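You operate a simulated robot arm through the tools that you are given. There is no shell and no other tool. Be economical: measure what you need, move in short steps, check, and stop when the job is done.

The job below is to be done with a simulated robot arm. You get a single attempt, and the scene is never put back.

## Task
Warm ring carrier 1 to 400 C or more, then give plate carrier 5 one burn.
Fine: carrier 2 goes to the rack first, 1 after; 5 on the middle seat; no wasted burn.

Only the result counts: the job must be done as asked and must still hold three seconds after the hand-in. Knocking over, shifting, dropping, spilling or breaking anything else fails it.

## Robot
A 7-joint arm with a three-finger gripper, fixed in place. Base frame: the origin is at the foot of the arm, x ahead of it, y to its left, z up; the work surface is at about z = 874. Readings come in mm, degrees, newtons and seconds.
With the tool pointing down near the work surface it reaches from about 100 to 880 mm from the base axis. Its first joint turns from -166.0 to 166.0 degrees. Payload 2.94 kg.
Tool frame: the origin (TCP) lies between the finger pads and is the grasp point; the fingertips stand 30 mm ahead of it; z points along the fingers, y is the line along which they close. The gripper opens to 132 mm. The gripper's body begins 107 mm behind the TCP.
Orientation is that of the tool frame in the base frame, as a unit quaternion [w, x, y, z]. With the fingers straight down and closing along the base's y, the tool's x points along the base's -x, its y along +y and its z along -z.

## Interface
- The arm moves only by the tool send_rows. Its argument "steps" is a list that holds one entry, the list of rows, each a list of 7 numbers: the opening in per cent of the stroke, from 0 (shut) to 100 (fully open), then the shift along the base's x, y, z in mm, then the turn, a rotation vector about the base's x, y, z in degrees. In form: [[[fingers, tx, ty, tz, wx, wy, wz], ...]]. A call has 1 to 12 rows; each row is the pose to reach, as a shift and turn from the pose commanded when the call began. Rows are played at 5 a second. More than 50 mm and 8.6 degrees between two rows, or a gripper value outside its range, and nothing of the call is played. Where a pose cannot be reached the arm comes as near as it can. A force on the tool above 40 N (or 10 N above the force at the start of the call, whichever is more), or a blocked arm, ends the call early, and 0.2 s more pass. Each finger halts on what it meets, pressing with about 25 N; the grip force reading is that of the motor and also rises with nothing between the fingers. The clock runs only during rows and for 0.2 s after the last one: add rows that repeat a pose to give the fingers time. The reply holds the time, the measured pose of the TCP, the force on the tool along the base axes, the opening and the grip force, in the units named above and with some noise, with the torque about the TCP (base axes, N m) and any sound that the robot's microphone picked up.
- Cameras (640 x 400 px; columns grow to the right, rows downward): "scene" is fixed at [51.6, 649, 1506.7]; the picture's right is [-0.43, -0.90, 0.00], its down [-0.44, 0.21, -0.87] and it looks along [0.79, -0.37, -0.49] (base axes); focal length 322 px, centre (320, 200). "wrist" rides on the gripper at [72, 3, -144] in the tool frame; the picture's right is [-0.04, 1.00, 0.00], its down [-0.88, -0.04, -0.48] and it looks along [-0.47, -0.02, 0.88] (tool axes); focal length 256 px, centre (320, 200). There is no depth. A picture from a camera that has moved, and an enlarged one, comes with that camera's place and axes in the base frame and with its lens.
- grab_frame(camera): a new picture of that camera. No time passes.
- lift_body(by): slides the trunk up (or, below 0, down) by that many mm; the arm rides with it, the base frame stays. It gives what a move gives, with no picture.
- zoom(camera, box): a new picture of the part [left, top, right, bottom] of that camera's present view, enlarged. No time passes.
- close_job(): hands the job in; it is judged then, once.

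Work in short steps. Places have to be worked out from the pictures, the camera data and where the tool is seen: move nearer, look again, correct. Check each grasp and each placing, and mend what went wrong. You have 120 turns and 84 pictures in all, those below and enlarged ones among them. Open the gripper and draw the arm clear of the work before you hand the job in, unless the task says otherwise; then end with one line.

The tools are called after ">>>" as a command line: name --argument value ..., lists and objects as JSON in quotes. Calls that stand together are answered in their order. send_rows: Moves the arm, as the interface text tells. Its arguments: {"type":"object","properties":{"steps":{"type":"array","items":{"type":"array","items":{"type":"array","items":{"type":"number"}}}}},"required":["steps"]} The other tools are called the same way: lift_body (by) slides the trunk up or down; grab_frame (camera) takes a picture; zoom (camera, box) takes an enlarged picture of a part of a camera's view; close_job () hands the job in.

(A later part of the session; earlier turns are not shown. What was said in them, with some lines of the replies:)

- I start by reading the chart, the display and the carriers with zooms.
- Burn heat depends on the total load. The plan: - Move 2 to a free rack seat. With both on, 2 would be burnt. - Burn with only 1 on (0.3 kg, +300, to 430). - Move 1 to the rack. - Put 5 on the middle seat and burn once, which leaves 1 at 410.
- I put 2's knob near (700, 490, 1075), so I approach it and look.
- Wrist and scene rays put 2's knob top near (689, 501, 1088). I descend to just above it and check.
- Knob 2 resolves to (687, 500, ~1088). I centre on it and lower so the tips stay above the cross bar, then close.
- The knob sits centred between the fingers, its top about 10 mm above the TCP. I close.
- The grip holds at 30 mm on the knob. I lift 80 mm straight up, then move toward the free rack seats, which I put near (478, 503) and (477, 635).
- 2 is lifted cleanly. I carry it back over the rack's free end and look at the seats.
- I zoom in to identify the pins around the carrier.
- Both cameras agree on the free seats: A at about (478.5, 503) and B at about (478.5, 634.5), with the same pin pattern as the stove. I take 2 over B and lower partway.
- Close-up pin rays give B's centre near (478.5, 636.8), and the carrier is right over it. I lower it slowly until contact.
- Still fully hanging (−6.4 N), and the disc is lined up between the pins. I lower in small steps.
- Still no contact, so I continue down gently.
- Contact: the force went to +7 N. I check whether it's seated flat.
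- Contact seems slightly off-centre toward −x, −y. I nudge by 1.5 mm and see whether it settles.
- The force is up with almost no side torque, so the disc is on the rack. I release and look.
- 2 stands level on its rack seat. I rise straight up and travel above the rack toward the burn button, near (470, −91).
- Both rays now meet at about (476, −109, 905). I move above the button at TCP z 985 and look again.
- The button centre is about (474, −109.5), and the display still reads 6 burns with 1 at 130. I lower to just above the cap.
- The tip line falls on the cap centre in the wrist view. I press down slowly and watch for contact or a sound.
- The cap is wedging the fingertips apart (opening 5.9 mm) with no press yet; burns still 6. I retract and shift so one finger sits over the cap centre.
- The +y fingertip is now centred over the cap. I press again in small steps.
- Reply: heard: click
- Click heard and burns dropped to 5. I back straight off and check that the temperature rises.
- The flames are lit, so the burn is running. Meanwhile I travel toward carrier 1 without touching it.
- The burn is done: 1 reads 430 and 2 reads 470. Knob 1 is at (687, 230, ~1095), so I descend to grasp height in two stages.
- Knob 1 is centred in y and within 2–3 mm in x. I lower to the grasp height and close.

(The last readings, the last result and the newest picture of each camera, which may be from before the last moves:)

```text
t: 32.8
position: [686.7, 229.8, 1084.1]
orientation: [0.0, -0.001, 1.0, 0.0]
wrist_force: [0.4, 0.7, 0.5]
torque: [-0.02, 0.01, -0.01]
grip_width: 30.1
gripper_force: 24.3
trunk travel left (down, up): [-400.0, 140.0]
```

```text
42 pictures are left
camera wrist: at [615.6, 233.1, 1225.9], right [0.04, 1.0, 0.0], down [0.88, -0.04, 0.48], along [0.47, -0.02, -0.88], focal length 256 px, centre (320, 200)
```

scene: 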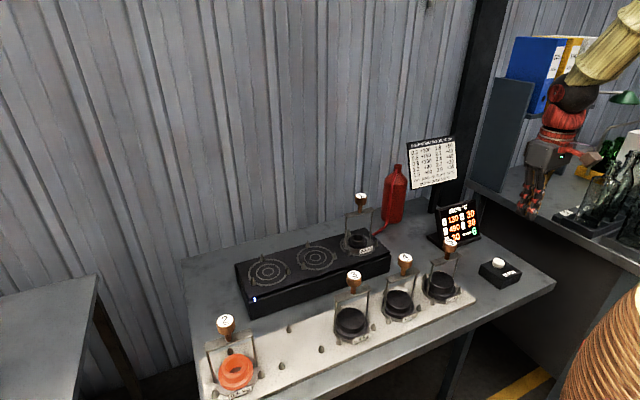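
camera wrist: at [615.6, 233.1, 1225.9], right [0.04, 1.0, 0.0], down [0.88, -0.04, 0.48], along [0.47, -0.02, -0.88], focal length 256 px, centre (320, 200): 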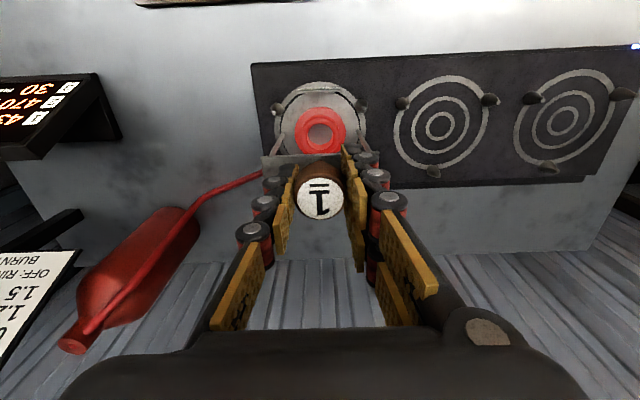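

Gripped at 30 mm. I lift 1 straight up, carry it along over the empty stove to y≈505, then back toward rack seat A.

>>> send_rows --steps '[[[15, 0, 0, 10, 0, 0, 0], [15, 0, 0, 40, 0, 0, 0], [15, 0, 0, 80, 0, 0, 0], [15, 0, 0, 110, 0, 0, 0], [15, 0, 45, 110, 0, 0, 0], [15, 0, 90, 110, 0, 0, 0], [15, 0, 135, 110, 0, 0, 0], [15, 0, 180, 110, 0, 0, 0], [15, 0, 225, 110, 0, 0, 0], [15, 0, 270, 110, 0, 0, 0], [15, 0, 275, 110, 0, 0, 0], [15, 0, 275, 110, 0, 0, 0]]]'

>>> send_rows --steps '[[[15, -45, 0, 0, 0, 0, 0], [15, -90, 0, 0, 0, 0, 0], [15, -135, 0, 0, 0, 0, 0], [15, -180, 0, 0, 0, 0, 0], [15, -206, 0, 0, 0, 0, 0], [15, -206, 0, -40, 0, 0, 0], [15, -206, 0, -80, 0, 0, 0], [15, -206, 0, -122, 0, 0, 0], [15, -206, 0, -122, 0, 0, 0], [15, -206, 0, -122, 0, 0, 0]]]'

>>> grab_frame --camera "wrist"

>>> zoom --camera "scene" --box '[190, 230, 390, 400]'

```text
t: 35.4
position: [686.2, 507.8, 1192.6]
orientation: [-0.001, -0.001, 1.0, -0.001]
wrist_force: [0.7, -0.2, -4.3]
torque: [-0.02, 0.03, 0.0]
grip_width: 29.8
gripper_force: 24.6
trunk travel left (down, up): [-400.0, 140.0]
```

```text
t: 37.6
position: [482.5, 507.2, 1073.3]
orientation: [-0.001, 0.0, 1.0, -0.001]
wrist_force: [0.1, 0.7, -4.4]
torque: [0.05, -0.01, -0.03]
grip_width: 29.8
gripper_force: 24.6
trunk travel left (down, up): [-400.0, 140.0]
```

```text
41 pictures are left
camera wrist: at [411.2, 510.3, 1215.6], right [0.04, 1.0, 0.0], down [0.88, -0.04, 0.48], along [0.47, -0.02, -0.88], focal length 256 px, centre (320, 200)
```

wrist: 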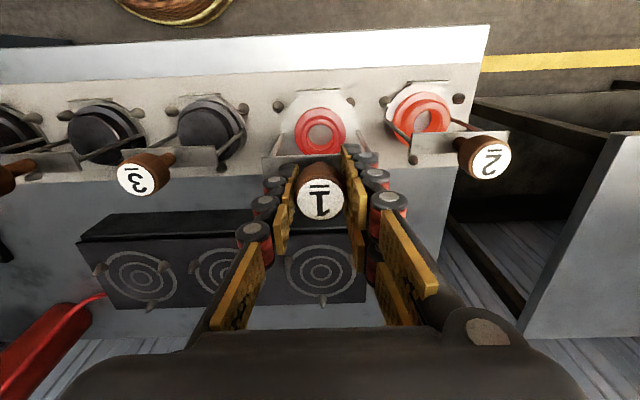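

```text
2.35 times, centred on (290, 315) of scene
camera zoom: at [51.6, 649.0, 1506.7], right [-0.43, -0.9, 0.0], down [-0.44, 0.21, -0.87], along [0.79, -0.37, -0.49], focal length 757 px, centre (391, -71)
```

zoom: 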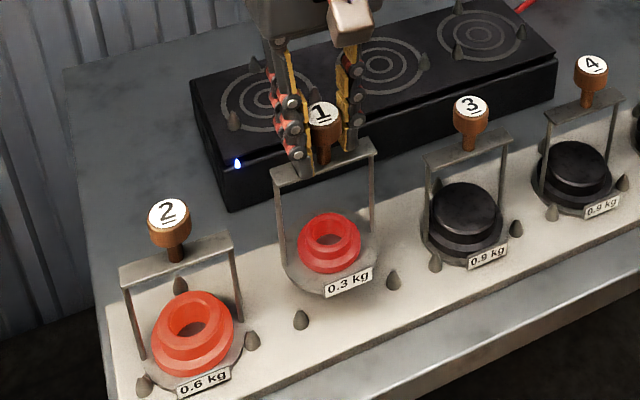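

From this view seat A's base pins centre on (480, 502.5). I shift −2.5, −4.5 and lower to just above the rest height.

>>> send_rows --steps '[[[15, -2.5, -4.5, 0, 0, 0, 0], [15, -2.5, -4.5, -15, 0, 0, 0], [15, -2.5, -4.5, -30, 0, 0, 0], [15, -2.5, -4.5, -38, 0, 0, 0], [15, -2.5, -4.5, -42, 0, 0, 0], [15, -2.5, -4.5, -42, 0, 0, 0]]]'

>>> zoom --camera "scene" --box '[250, 270, 370, 380]'

>>> zoom --camera "wrist" --box '[220, 50, 420, 220]'

```text
t: 39.0
position: [479.1, 500.9, 1030.3]
orientation: [0.0, 0.0, 1.0, 0.0]
wrist_force: [1.1, -2.0, -2.2]
torque: [-0.21, -0.06, 0.0]
grip_width: 29.5
gripper_force: 24.9
trunk travel left (down, up): [-400.0, 140.0]
```

```text
3.64 times, centred on (310, 325) of scene
camera zoom: at [51.6, 649.0, 1506.7], right [-0.43, -0.9, 0.0], down [-0.44, 0.21, -0.87], along [0.79, -0.37, -0.49], focal length 1169 px, centre (356, -254)
```

zoom: 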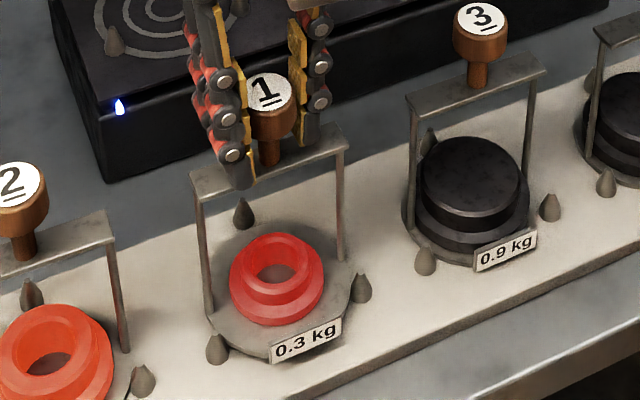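

```text
2.35 times, centred on (320, 135) of wrist
camera zoom: at [407.7, 504.2, 1173.0], right [0.04, 1.0, 0.0], down [0.88, -0.04, 0.48], along [0.47, -0.02, -0.88], focal length 602 px, centre (320, 353)
```

zoom: 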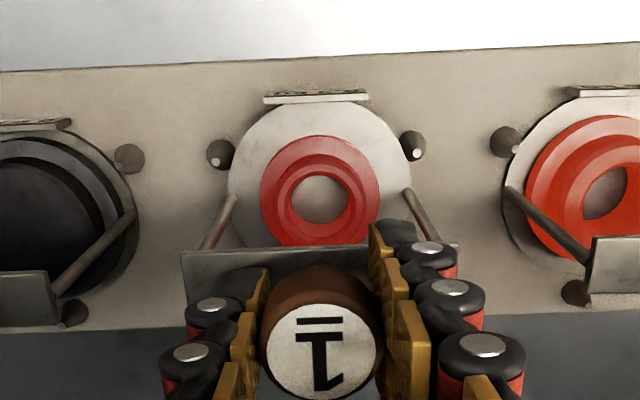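

There's a light side contact: the disc leans slightly on the +y pin. I shift −1.5 in y and continue down gently.

>>> send_rows --steps '[[[15, 0, -1.5, 1, 0, 0, 0], [15, 0, -1.5, -1, 0, 0, 0], [15, 0, -1.5, -2, 0, 0, 0], [15, 0, -1.5, -2, 0, 0, 0]]]'

```text
t: 40.0
position: [480.4, 499.6, 1030.3]
orientation: [0.0, -0.001, 1.0, -0.001]
wrist_force: [0.8, 1.7, -2.9]
torque: [0.23, -0.06, -0.01]
grip_width: 29.7
gripper_force: 25.1
trunk travel left (down, up): [-400.0, 140.0]
```

The side force reversed, so the centre is about 0.7 mm back. I correct and lower.

>>> send_rows --steps '[[[15, 0, 0.7, 0, 0, 0, 0], [15, 0, 0.7, -1, 0, 0, 0], [15, 0, 0.7, -3, 0, 0, 0], [15, 0, 0.7, -3, 0, 0, 0]]]'

```text
t: 41.0
position: [478.7, 501.4, 1025.4]
orientation: [0.0, 0.0, 1.0, 0.0]
wrist_force: [1.6, -0.7, 0.5]
torque: [-0.07, -0.19, 0.02]
grip_width: 29.8
gripper_force: 25.1
trunk travel left (down, up): [-400.0, 140.0]
```

>>> send_rows --steps '[[[15, 0.6, 0, 0, 0, 0, 0], [15, 0.6, 0, -1, 0, 0, 0], [15, 0.6, 0, -1.5, 0, 0, 0], [15, 0.6, 0, -1.5, 0, 0, 0]]]'

>>> zoom --camera "scene" --box '[250, 270, 370, 380]'

```text
t: 42.0
position: [480.7, 500.6, 1024.0]
orientation: [0.001, 0.0, 1.0, -0.001]
wrist_force: [2.6, 0.9, 2.6]
torque: [0.03, -0.28, 0.01]
grip_width: 29.9
gripper_force: 25.0
trunk travel left (down, up): [-400.0, 140.0]
```

```text
3.64 times, centred on (310, 325) of scene
camera zoom: at [51.6, 649.0, 1506.7], right [-0.43, -0.9, 0.0], down [-0.44, 0.21, -0.87], along [0.79, -0.37, -0.49], focal length 1169 px, centre (356, -254)
```

zoom: 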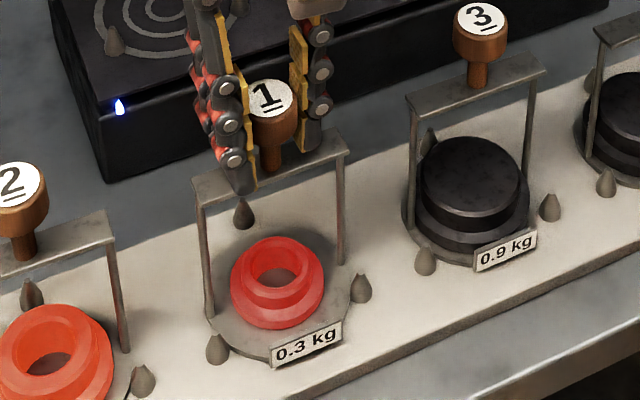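

Essentially seated, so I release and inspect.

>>> send_rows --steps '[[[30, 0, 0, 0, 0, 0, 0], [50, 0, 0, 0, 0, 0, 0], [60, 0, 0, 0, 0, 0, 0], [60, 0, 0, 0, 0, 0, 0], [60, 0, 0, 0, 0, 0, 0]]]'

>>> zoom --camera "scene" --box '[200, 260, 390, 400]'

>>> grab_frame --camera "wrist"

```text
t: 43.2
position: [480.0, 499.2, 1024.3]
orientation: [0.0, 0.001, 1.0, 0.0]
wrist_force: [0.1, 1.0, -1.2]
torque: [0.03, 0.02, 0.01]
grip_width: 79.4
gripper_force: 0.0
trunk travel left (down, up): [-400.0, 140.0]
```

```text
2.86 times, centred on (295, 330) of scene
camera zoom: at [51.6, 649.0, 1506.7], right [-0.43, -0.9, 0.0], down [-0.44, 0.21, -0.87], along [0.79, -0.37, -0.49], focal length 919 px, centre (391, -171)
```

zoom: 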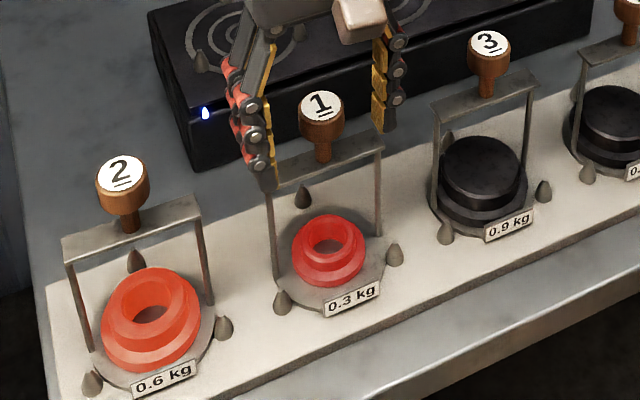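

```text
35 pictures are left
camera wrist: at [408.7, 502.8, 1166.3], right [0.04, 1.0, 0.0], down [0.88, -0.04, 0.48], along [0.48, -0.02, -0.88], focal length 256 px, centre (320, 200)
```

wrist: 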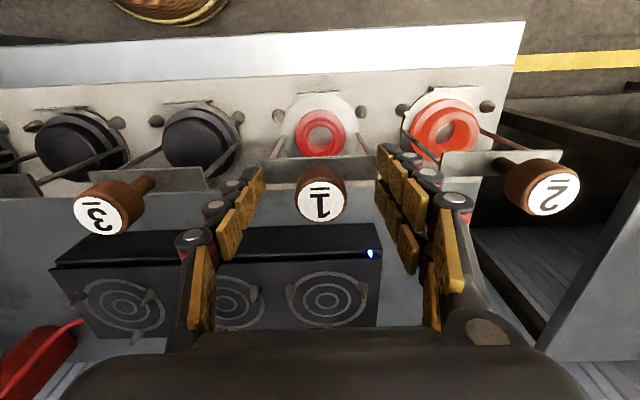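

1 is seated level. With a seat pitch of about 135 mm, 5's knob should be near (480, 96). I rise and travel there with the gripper open.

>>> send_rows --steps '[[[60, 0, 0, 40, 0, 0, 0], [60, 0, 0, 85, 0, 0, 0], [60, 0, 0, 130, 0, 0, 0], [60, 0, -48, 130, 0, 0, 0], [60, 0, -96, 130, 0, 0, 0], [60, 0, -144, 130, 0, 0, 0], [60, 0, -192, 130, 0, 0, 0], [60, 0, -240, 130, 0, 0, 0], [60, 0, -288, 130, 0, 0, 0], [60, 0, -336, 130, 0, 0, 0], [60, 0, -384, 130, 0, 0, 0], [60, 0, -404, 130, 0, 0, 0]]]'

>>> send_rows --steps '[[[60, 0, 0, -40, 0, 0, 0], [60, 0, 0, -70, 0, 0, 0], [60, 0, 0, -70, 0, 0, 0]]]'

>>> grab_frame --camera "wrist"

```text
t: 45.8
position: [480.7, 94.3, 1153.3]
orientation: [0.0, 0.0, 1.0, 0.0]
wrist_force: [0.1, -0.4, -0.3]
torque: [-0.01, 0.02, 0.01]
grip_width: 79.0
gripper_force: 0.1
trunk travel left (down, up): [-400.0, 140.0]
```

```text
t: 46.6
position: [480.0, 96.4, 1082.9]
orientation: [0.0, 0.0, 1.0, 0.0]
wrist_force: [0.4, -0.5, 0.6]
torque: [0.03, -0.02, 0.01]
grip_width: 79.1
gripper_force: 0.1
trunk travel left (down, up): [-400.0, 140.0]
```

```text
34 pictures are left
camera wrist: at [408.5, 99.6, 1225.5], right [0.04, 1.0, 0.0], down [0.88, -0.04, 0.48], along [0.48, -0.02, -0.88], focal length 256 px, centre (320, 200)
```

wrist: 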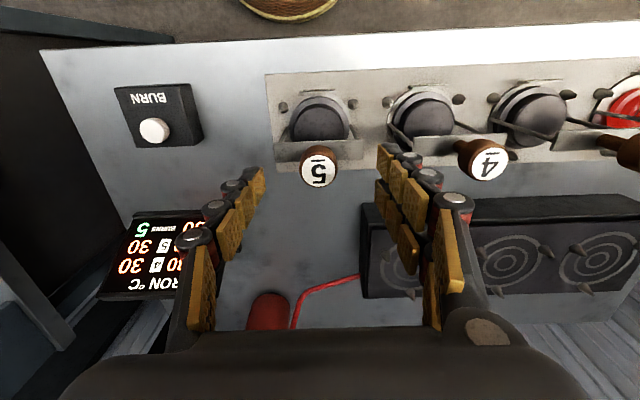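

Both cameras put 5's knob slightly farther out, at about (486, 95, ~1036). I shift +5 in x, lower to just above it and re-check.

>>> send_rows --steps '[[[60, 5, -1, -10, 0, 0, 0], [60, 5, -1, -25, 0, 0, 0], [60, 5, -1, -25, 0, 0, 0]]]'

>>> grab_frame --camera "wrist"

>>> zoom --camera "scene" --box '[380, 170, 520, 310]'

```text
t: 47.4
position: [484.4, 95.2, 1059.1]
orientation: [0.0, -0.001, 1.0, 0.001]
wrist_force: [-1.0, -0.2, -1.5]
torque: [0.03, 0.01, -0.01]
grip_width: 79.3
gripper_force: 0.1
trunk travel left (down, up): [-400.0, 140.0]
```

```text
33 pictures are left
camera wrist: at [412.6, 97.8, 1201.3], right [0.04, 1.0, 0.0], down [0.88, -0.04, 0.48], along [0.48, -0.02, -0.88], focal length 256 px, centre (320, 200)
```

wrist: 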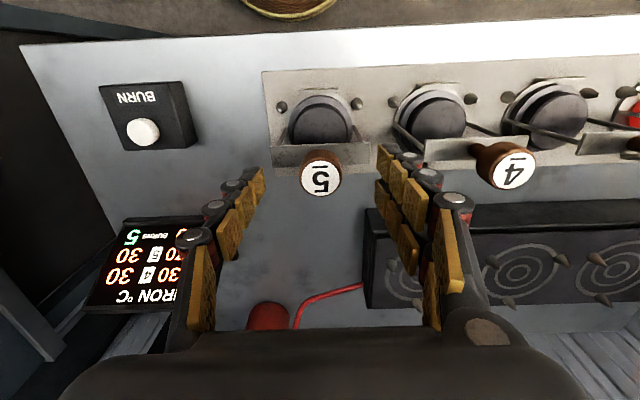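

```text
2.86 times, centred on (450, 240) of scene
camera zoom: at [51.6, 649.0, 1506.7], right [-0.43, -0.9, 0.0], down [-0.44, 0.21, -0.87], along [0.79, -0.37, -0.49], focal length 919 px, centre (-51, 86)
```

zoom: 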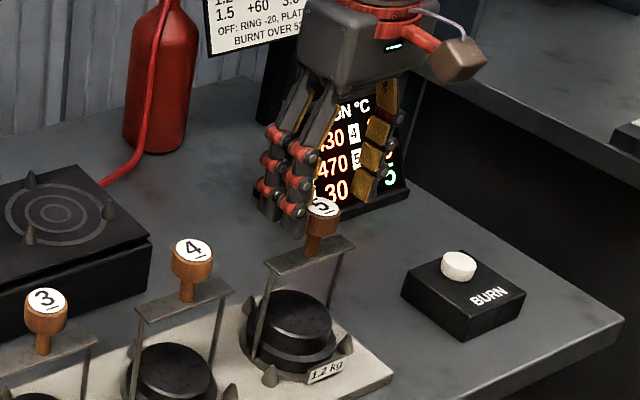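

Knob 5 is at (483–484, 95), centred between the fingers. I lower to z≈1025 and close.

>>> send_rows --steps '[[[60, -1, 0, -12, 0, 0, 0], [60, -1, 0, -24, 0, 0, 0], [60, -1, 0, -33, 0, 0, 0], [60, -1, 0, -33, 0, 0, 0], [40, -1, 0, -33, 0, 0, 0], [15, -1, 0, -33, 0, 0, 0], [15, -1, 0, -33, 0, 0, 0], [15, -1, 0, -33, 0, 0, 0], [15, -1, 0, -33, 0, 0, 0]]]'

>>> grab_frame --camera "wrist"

```text
t: 49.4
position: [483.1, 95.3, 1026.7]
orientation: [0.001, 0.0, 1.0, 0.0]
wrist_force: [-0.1, -2.4, 0.5]
torque: [-0.06, -0.06, 0.15]
grip_width: 29.9
gripper_force: 25.3
trunk travel left (down, up): [-400.0, 140.0]
```

```text
31 pictures are left
camera wrist: at [411.9, 97.9, 1168.3], right [0.04, 1.0, 0.0], down [0.88, -0.04, 0.48], along [0.47, -0.02, -0.88], focal length 256 px, centre (320, 200)
```

wrist: 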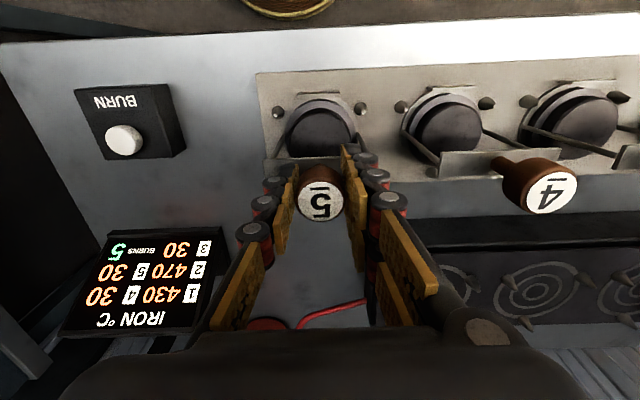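

Gripped. I lift 5 straight up to well above the other tops, then go diagonally to the middle stove seat at about (686.7, 365).

>>> send_rows --steps '[[[15, 0, 0, 10, 0, 0, 0], [15, 0, 0, 40, 0, 0, 0], [15, 0, 0, 80, 0, 0, 0], [15, 0, 0, 120, 0, 0, 0], [15, 0, 0, 160, 0, 0, 0], [15, 0, 0, 185, 0, 0, 0], [15, 0, 0, 185, 0, 0, 0]]]'

>>> grab_frame --camera "scene"

```text
t: 51.0
position: [484.2, 94.2, 1212.4]
orientation: [-0.001, -0.001, 1.0, -0.001]
wrist_force: [-0.7, 0.7, -11.9]
torque: [0.02, 0.01, -0.01]
grip_width: 30.0
gripper_force: 24.7
trunk travel left (down, up): [-400.0, 140.0]
```

```text
30 pictures are left
```

scene: 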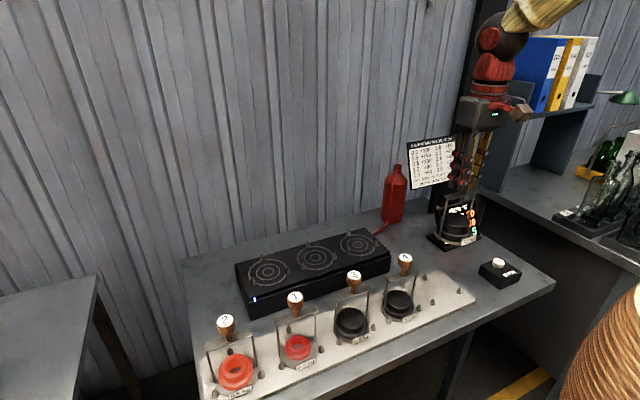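

5 hangs cleanly at about 12 N. Now the diagonal transfer, then partway down over the middle seat.

>>> send_rows --steps '[[[15, 15, 35, 0, 0, 0, 0], [15, 40, 70, 0, 0, 0, 0], [15, 65, 105, 0, 0, 0, 0], [15, 92, 140, 0, 0, 0, 0], [15, 120, 175, 0, 0, 0, 0], [15, 148, 210, 0, 0, 0, 0], [15, 176, 240, 0, 0, 0, 0], [15, 202.5, 270, 0, 0, 0, 0], [15, 202.5, 270, -40, 0, 0, 0], [15, 202.5, 270, -83, 0, 0, 0], [15, 202.5, 270, -83, 0, 0, 0], [15, 202.5, 270, -83, 0, 0, 0]]]'

>>> grab_frame --camera "wrist"

>>> zoom --camera "scene" --box '[220, 190, 420, 320]'

```text
t: 53.6
position: [688.5, 363.9, 1126.2]
orientation: [-0.001, 0.0, 1.0, -0.001]
wrist_force: [0.4, 0.8, -13.0]
torque: [-0.03, 0.03, 0.01]
grip_width: 30.0
gripper_force: 25.2
trunk travel left (down, up): [-400.0, 140.0]
```

```text
29 pictures are left
camera wrist: at [616.6, 366.8, 1268.8], right [0.04, 1.0, 0.0], down [0.88, -0.04, 0.47], along [0.47, -0.02, -0.88], focal length 256 px, centre (320, 200)
```

wrist: 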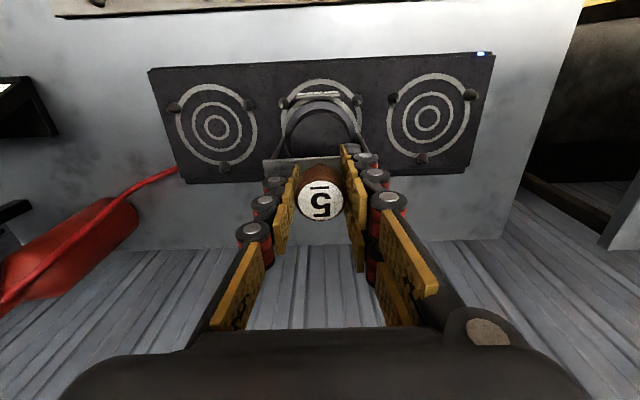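

```text
3.08 times, centred on (320, 255) of scene
camera zoom: at [51.6, 649.0, 1506.7], right [-0.43, -0.9, 0.0], down [-0.44, 0.21, -0.87], along [0.79, -0.37, -0.49], focal length 989 px, centre (320, 31)
```

zoom: 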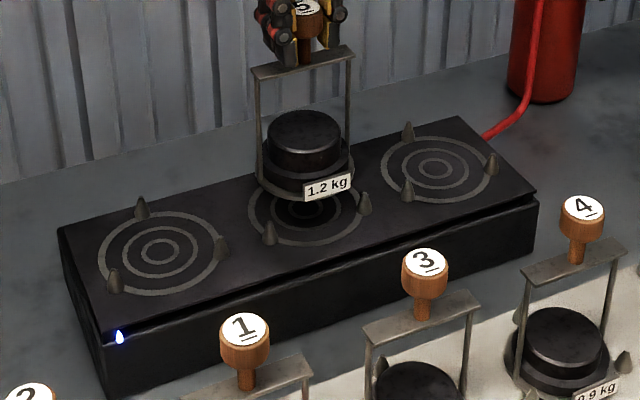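

The flanking rings and pins centre on y≈365; I want x≈686.7. I shift −1.5, +0.8 and lower to about 8 mm above rest.

>>> send_rows --steps '[[[15, -1.5, 0.8, -10, 0, 0, 0], [15, -1.5, 0.8, -22, 0, 0, 0], [15, -1.5, 0.8, -32, 0, 0, 0], [15, -1.5, 0.8, -32, 0, 0, 0], [15, -1.5, 0.8, -32, 0, 0, 0]]]'

>>> zoom --camera "wrist" --box '[220, 50, 420, 220]'

>>> zoom --camera "scene" --box '[260, 200, 380, 310]'

```text
t: 54.8
position: [686.1, 366.3, 1095.1]
orientation: [-0.001, 0.0, 1.0, 0.0]
wrist_force: [0.1, 0.2, -13.7]
torque: [0.03, 0.0, -0.01]
grip_width: 30.0
gripper_force: 24.6
trunk travel left (down, up): [-400.0, 140.0]
```

```text
2.35 times, centred on (320, 135) of wrist
camera zoom: at [614.8, 368.8, 1236.9], right [0.04, 1.0, 0.0], down [0.88, -0.04, 0.47], along [0.47, -0.02, -0.88], focal length 602 px, centre (320, 353)
```

zoom: 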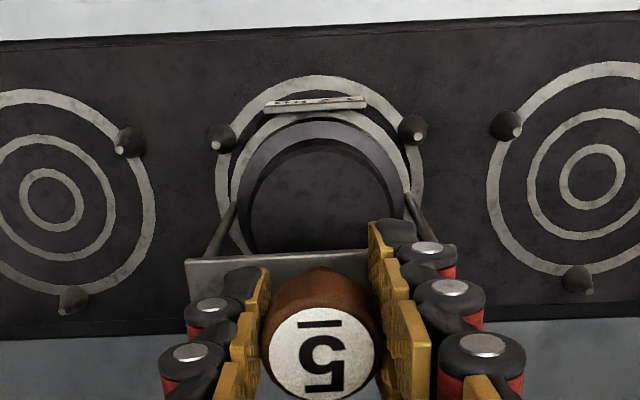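

```text
3.64 times, centred on (320, 255) of scene
camera zoom: at [51.6, 649.0, 1506.7], right [-0.43, -0.9, 0.0], down [-0.44, 0.21, -0.87], along [0.79, -0.37, -0.49], focal length 1169 px, centre (320, 0)
```

zoom: 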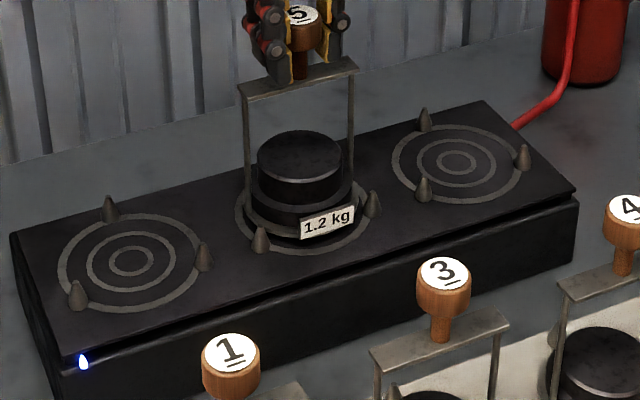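

Aligned to within about 1 mm. I shift −1 in y and lower towards contact.

>>> send_rows --steps '[[[15, 0, -1, -3, 0, 0, 0], [15, 0, -1, -6, 0, 0, 0], [15, 0, -1, -8, 0, 0, 0], [15, 0, -1, -8, 0, 0, 0]]]'

```text
t: 55.8
position: [685.4, 365.6, 1088.7]
orientation: [0.0, 0.0, 1.0, 0.0]
wrist_force: [-3.3, -1.0, -7.4]
torque: [-0.06, 0.53, -0.05]
grip_width: 30.1
gripper_force: 24.4
trunk travel left (down, up): [-400.0, 140.0]
```

Side push toward −x means the disc rides the far pin, so I move −1.2 in x and check.

>>> send_rows --steps '[[[15, -0.6, 0, 0, 0, 0, 0], [15, -1.2, 0, 0, 0, 0, 0], [15, -1.2, 0, -1, 0, 0, 0], [15, -1.2, 0, -1, 0, 0, 0]]]'

```text
t: 56.8
position: [685.4, 364.9, 1087.9]
orientation: [0.002, -0.001, 1.0, 0.001]
wrist_force: [5.7, -0.9, 0.0]
torque: [-0.01, -0.18, 0.03]
grip_width: 29.9
gripper_force: 25.4
trunk travel left (down, up): [-400.0, 140.0]
```

>>> send_rows --steps '[[[15, 0.6, 0, 0.5, 0, 0, 0], [15, 0.6, 0, -1, 0, 0, 0], [15, 0.6, 0, -2, 0, 0, 0], [15, 0.6, 0, -2, 0, 0, 0]]]'

>>> zoom --camera "scene" --box '[260, 200, 380, 310]'

>>> zoom --camera "wrist" --box '[220, 50, 420, 220]'

```text
t: 57.8
position: [685.1, 364.5, 1089.1]
orientation: [0.002, 0.0, 1.0, 0.0]
wrist_force: [5.2, 0.3, 17.5]
torque: [0.01, 0.32, -0.02]
grip_width: 30.0
gripper_force: 24.5
trunk travel left (down, up): [-400.0, 140.0]
```

```text
3.64 times, centred on (320, 255) of scene
camera zoom: at [51.6, 649.0, 1506.7], right [-0.43, -0.9, 0.0], down [-0.44, 0.21, -0.87], along [0.79, -0.37, -0.49], focal length 1169 px, centre (320, 0)
```

zoom: 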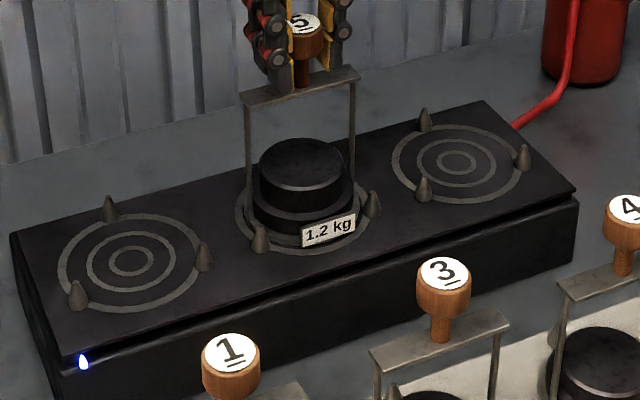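

```text
2.35 times, centred on (320, 135) of wrist
camera zoom: at [613.1, 367.5, 1230.0], right [0.04, 1.0, 0.0], down [0.88, -0.04, 0.48], along [0.48, -0.02, -0.88], focal length 602 px, centre (320, 353)
```

zoom: 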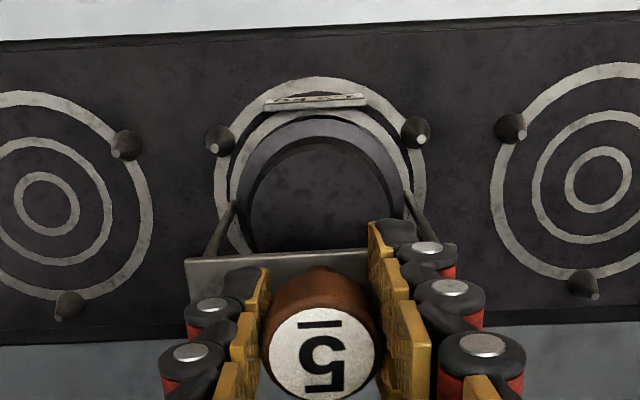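

Fx > 0 with the support on the −x side means it's riding the near pins. I relieve it, move +0.5 in x and re-lower.

>>> send_rows --steps '[[[15, 0, 0, 4, 0, 0, 0], [15, 0.5, 0, 6, 0, 0, 0], [15, 0.5, 0, 6, 0, 0, 0], [15, 0.5, 0, 3, 0, 0, 0], [15, 0.5, 0, 1.5, 0, 0, 0], [15, 0.5, 0, 1.5, 0, 0, 0]]]'

```text
t: 59.2
position: [683.9, 365.1, 1088.2]
orientation: [0.0, -0.001, 1.0, -0.001]
wrist_force: [-7.3, -3.3, 11.4]
torque: [-0.05, 0.45, 0.05]
grip_width: 29.7
gripper_force: 25.3
trunk travel left (down, up): [-400.0, 140.0]
```

>>> zoom --camera "scene" --box '[290, 225, 360, 280]'

```text
7.27 times, centred on (325, 252) of scene
camera zoom: at [51.6, 649.0, 1506.7], right [-0.43, -0.9, 0.0], down [-0.44, 0.21, -0.87], along [0.79, -0.37, -0.49], focal length 2339 px, centre (284, -182)
```

zoom: 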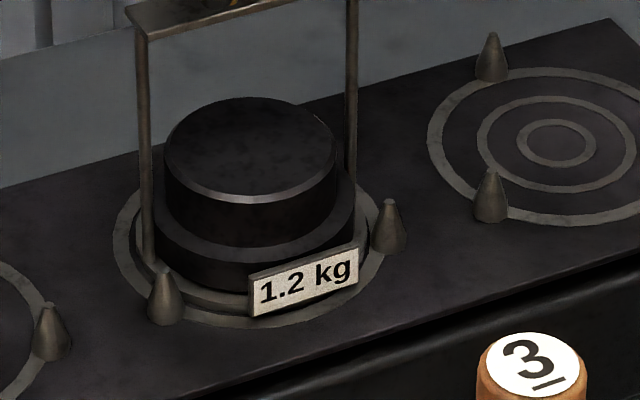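

The plate looks flat on the seat between its pins; the leftover force is just me pressing. I ease up slightly and release.

>>> send_rows --steps '[[[15, 0, 0, 1, 0, 0, 0], [30, 0, 0, 1, 0, 0, 0], [50, 0, 0, 1, 0, 0, 0], [60, 0, 0, 1, 0, 0, 0], [60, 0, 0, 1, 0, 0, 0], [60, 0, 0, 1, 0, 0, 0]]]'

>>> zoom --camera "scene" --box '[270, 180, 370, 280]'

>>> grab_frame --camera "wrist"

```text
t: 60.6
position: [684.2, 364.4, 1086.8]
orientation: [0.0, 0.0, 1.0, -0.001]
wrist_force: [0.1, 0.2, 0.0]
torque: [-0.03, -0.02, -0.02]
grip_width: 79.1
gripper_force: 0.1
trunk travel left (down, up): [-400.0, 140.0]
```

```text
4.00 times, centred on (320, 230) of scene
camera zoom: at [51.6, 649.0, 1506.7], right [-0.43, -0.9, 0.0], down [-0.44, 0.21, -0.87], along [0.79, -0.37, -0.49], focal length 1286 px, centre (320, 80)
```

zoom: 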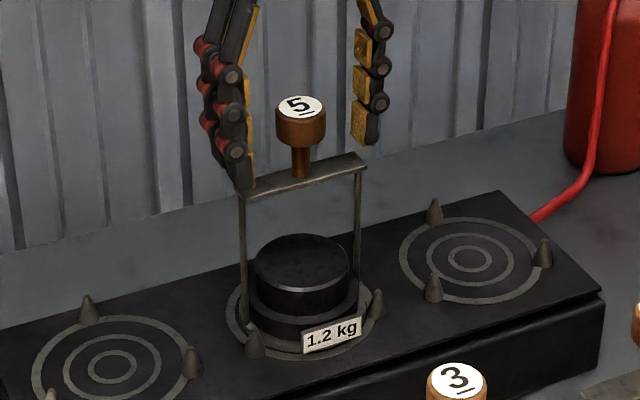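

```text
21 pictures are left
camera wrist: at [613.2, 368.0, 1229.7], right [0.04, 1.0, 0.0], down [0.88, -0.04, 0.48], along [0.47, -0.02, -0.88], focal length 256 px, centre (320, 200)
```

wrist: 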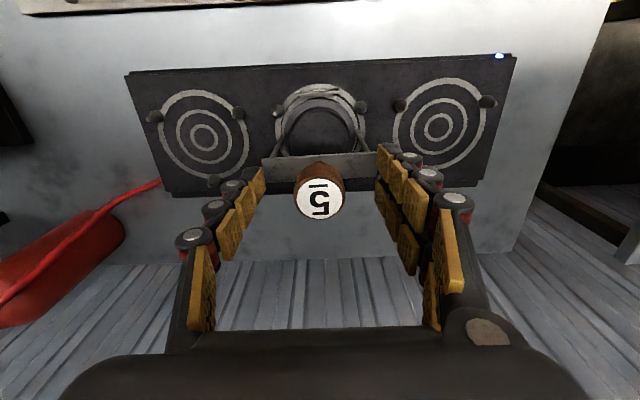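

5 is seated level on the middle seat. I rise and travel back to the button with the fingers closing.

>>> send_rows --steps '[[[60, 0, 0, 30, 0, 0, 0], [60, 0, 0, 70, 0, 0, 0], [60, 0, 0, 105, 0, 0, 0], [60, -18, -40, 105, 0, 0, 0], [40, -36, -80, 105, 0, 0, 0], [20, -54, -120, 105, 0, 0, 0], [0, -72, -160, 105, 0, 0, 0], [0, -90, -200, 105, 0, 0, 0], [0, -108, -240, 105, 0, 0, 0], [0, -126, -280, 105, 0, 0, 0], [0, -144, -320, 105, 0, 0, 0], [0, -144, -320, 105, 0, 0, 0]]]'

>>> send_rows --steps '[[[0, -18, -45, 0, 0, 0, 0], [0, -36, -90, 0, 0, 0, 0], [0, -54, -130, 0, 0, 0, 0], [0, -68, -163, 0, 0, 0, 0], [0, -68, -163, -45, 0, 0, 0], [0, -68, -163, -90, 0, 0, 0], [0, -68, -163, -135, 0, 0, 0], [0, -68, -163, -180, 0, 0, 0], [0, -68, -163, -225, 0, 0, 0], [0, -68, -163, -225, 0, 0, 0]]]'

>>> zoom --camera "scene" --box '[220, 180, 550, 380]'

>>> zoom --camera "wrist" --box '[240, 60, 400, 220]'

```text
t: 63.2
position: [541.3, 43.9, 1192.8]
orientation: [-0.001, -0.001, 1.0, 0.0]
wrist_force: [0.1, 0.5, 0.6]
torque: [-0.04, 0.03, -0.03]
grip_width: 0.3
gripper_force: 25.3
trunk travel left (down, up): [-400.0, 140.0]
```

```text
t: 65.4
position: [471.0, -116.2, 971.5]
orientation: [-0.001, -0.001, 1.0, 0.0]
wrist_force: [0.0, -0.4, -0.4]
torque: [-0.04, 0.03, 0.01]
grip_width: 0.1
gripper_force: 25.7
trunk travel left (down, up): [-400.0, 140.0]
```

```text
1.94 times, centred on (385, 280) of scene
camera zoom: at [51.6, 649.0, 1506.7], right [-0.43, -0.9, 0.0], down [-0.44, 0.21, -0.87], along [0.79, -0.37, -0.49], focal length 624 px, centre (194, 45)
```

zoom: 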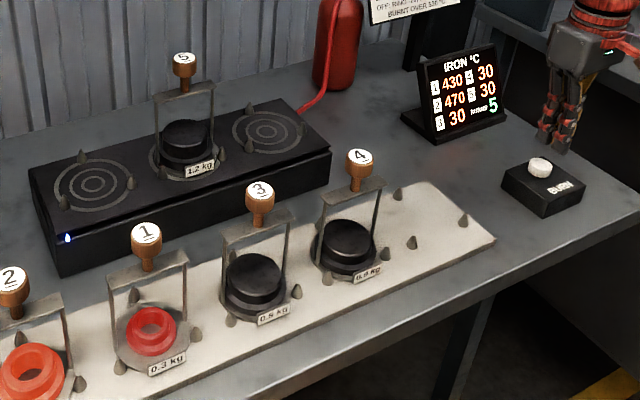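

```text
2.50 times, centred on (320, 140) of wrist
camera zoom: at [400.2, -114.7, 1112.5], right [0.04, 1.0, 0.0], down [0.88, -0.04, 0.48], along [0.48, -0.02, -0.88], focal length 640 px, centre (320, 350)
```

zoom: 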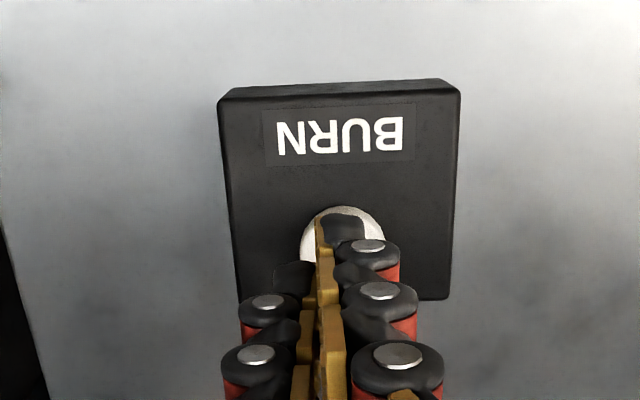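

The board is ready: only 5 on the stove and 5 burns left. I press the button exactly as before.

>>> send_rows --steps '[[[0, 1.5, -1.5, -15, 0, 0, 0], [0, 1.5, -1.5, -26, 0, 0, 0], [0, 1.5, -1.5, -32, 0, 0, 0], [0, 1.5, -1.5, -35, 0, 0, 0], [0, 1.5, -1.5, -38, 0, 0, 0], [0, 1.5, -1.5, -38, 0, 0, 0]]]'

```text
t: 66.8
position: [474.5, -120.0, 931.3]
orientation: [0.001, 0.0, 1.0, 0.001]
wrist_force: [-4.6, 1.1, 17.6]
torque: [0.07, 0.1, 0.01]
grip_width: 6.3
gripper_force: 29.1
trunk travel left (down, up): [-400.0, 140.0]
heard: click
```

Click heard. I back straight up and draw the arm clear while the burn runs.

>>> send_rows --steps '[[[0, 0, 0, 15, 0, 0, 0], [0, 0, 0, 50, 0, 0, 0], [0, 0, 0, 100, 0, 0, 0], [0, 0, 0, 150, 0, 0, 0], [0, 0, 0, 200, 0, 0, 0], [0, 0, 0, 250, 0, 0, 0], [20, 0, 0, 260, 0, 0, 0], [60, 0, 0, 260, 0, 0, 0], [60, 0, 0, 260, 0, 0, 0], [60, 0, 0, 260, 0, 0, 0], [60, 0, 0, 260, 0, 0, 0], [60, 0, 0, 260, 0, 0, 0]]]'

>>> send_rows --steps '[[[60, 0, 0, 0, 0, 0, 0], [60, 0, 0, 0, 0, 0, 0], [60, 0, 0, 0, 0, 0, 0], [60, 0, 0, 0, 0, 0, 0], [60, 0, 0, 0, 0, 0, 0], [60, 0, 0, 0, 0, 0, 0], [60, 0, 0, 0, 0, 0, 0], [60, 0, 0, 0, 0, 0, 0], [60, 0, 0, 0, 0, 0, 0], [60, 0, 0, 0, 0, 0, 0]]]'

>>> zoom --camera "scene" --box '[190, 170, 550, 400]'

>>> zoom --camera "scene" --box '[420, 190, 530, 290]'

```text
t: 69.4
position: [476.4, -117.1, 1190.4]
orientation: [0.0, -0.001, 1.0, -0.001]
wrist_force: [0.0, -0.1, 0.2]
torque: [-0.01, -0.01, -0.01]
grip_width: 79.2
gripper_force: 0.1
trunk travel left (down, up): [-400.0, 140.0]
```

```text
t: 71.6
position: [476.3, -118.1, 1188.7]
orientation: [0.001, 0.0, 1.0, 0.001]
wrist_force: [-0.3, 0.4, -0.2]
torque: [0.01, 0.01, -0.01]
grip_width: 78.9
gripper_force: 0.1
trunk travel left (down, up): [-400.0, 140.0]
```

```text
1.74 times, centred on (370, 285) of scene
camera zoom: at [51.6, 649.0, 1506.7], right [-0.43, -0.9, 0.0], down [-0.44, 0.21, -0.87], along [0.79, -0.37, -0.49], focal length 559 px, centre (233, 52)
```

zoom: 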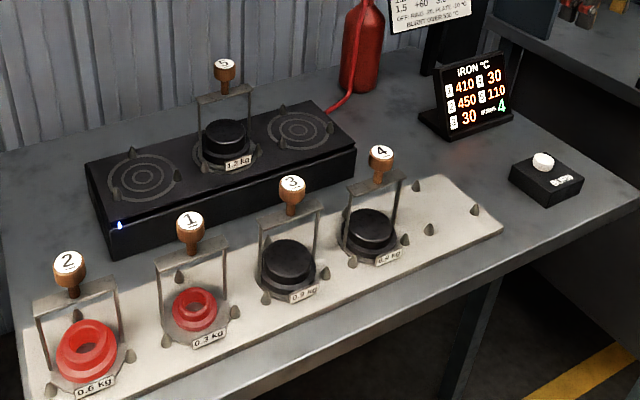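

```text
4.00 times, centred on (475, 240) of scene
camera zoom: at [51.6, 649.0, 1506.7], right [-0.43, -0.9, 0.0], down [-0.44, 0.21, -0.87], along [0.79, -0.37, -0.49], focal length 1286 px, centre (-300, 40)
```

zoom: 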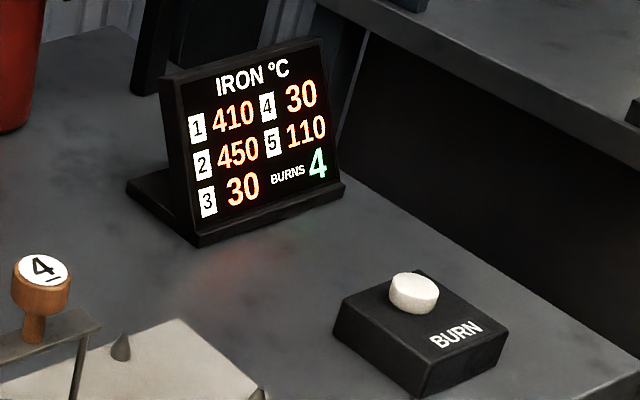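

The display reads 1 at 410, 2 at 450, 5 at 110, with 4 burns left. Every carrier is seated and the arm is clear with the gripper open, so I hand in.

>>> close_job

```text
The job is handed in.
```

Job handed in: carrier 1 reached 430 °C (410 °C at hand-in), 5 got its one burn on the middle seat (110 °C), 2 and then 1 are on the rack, and only two burns were used.
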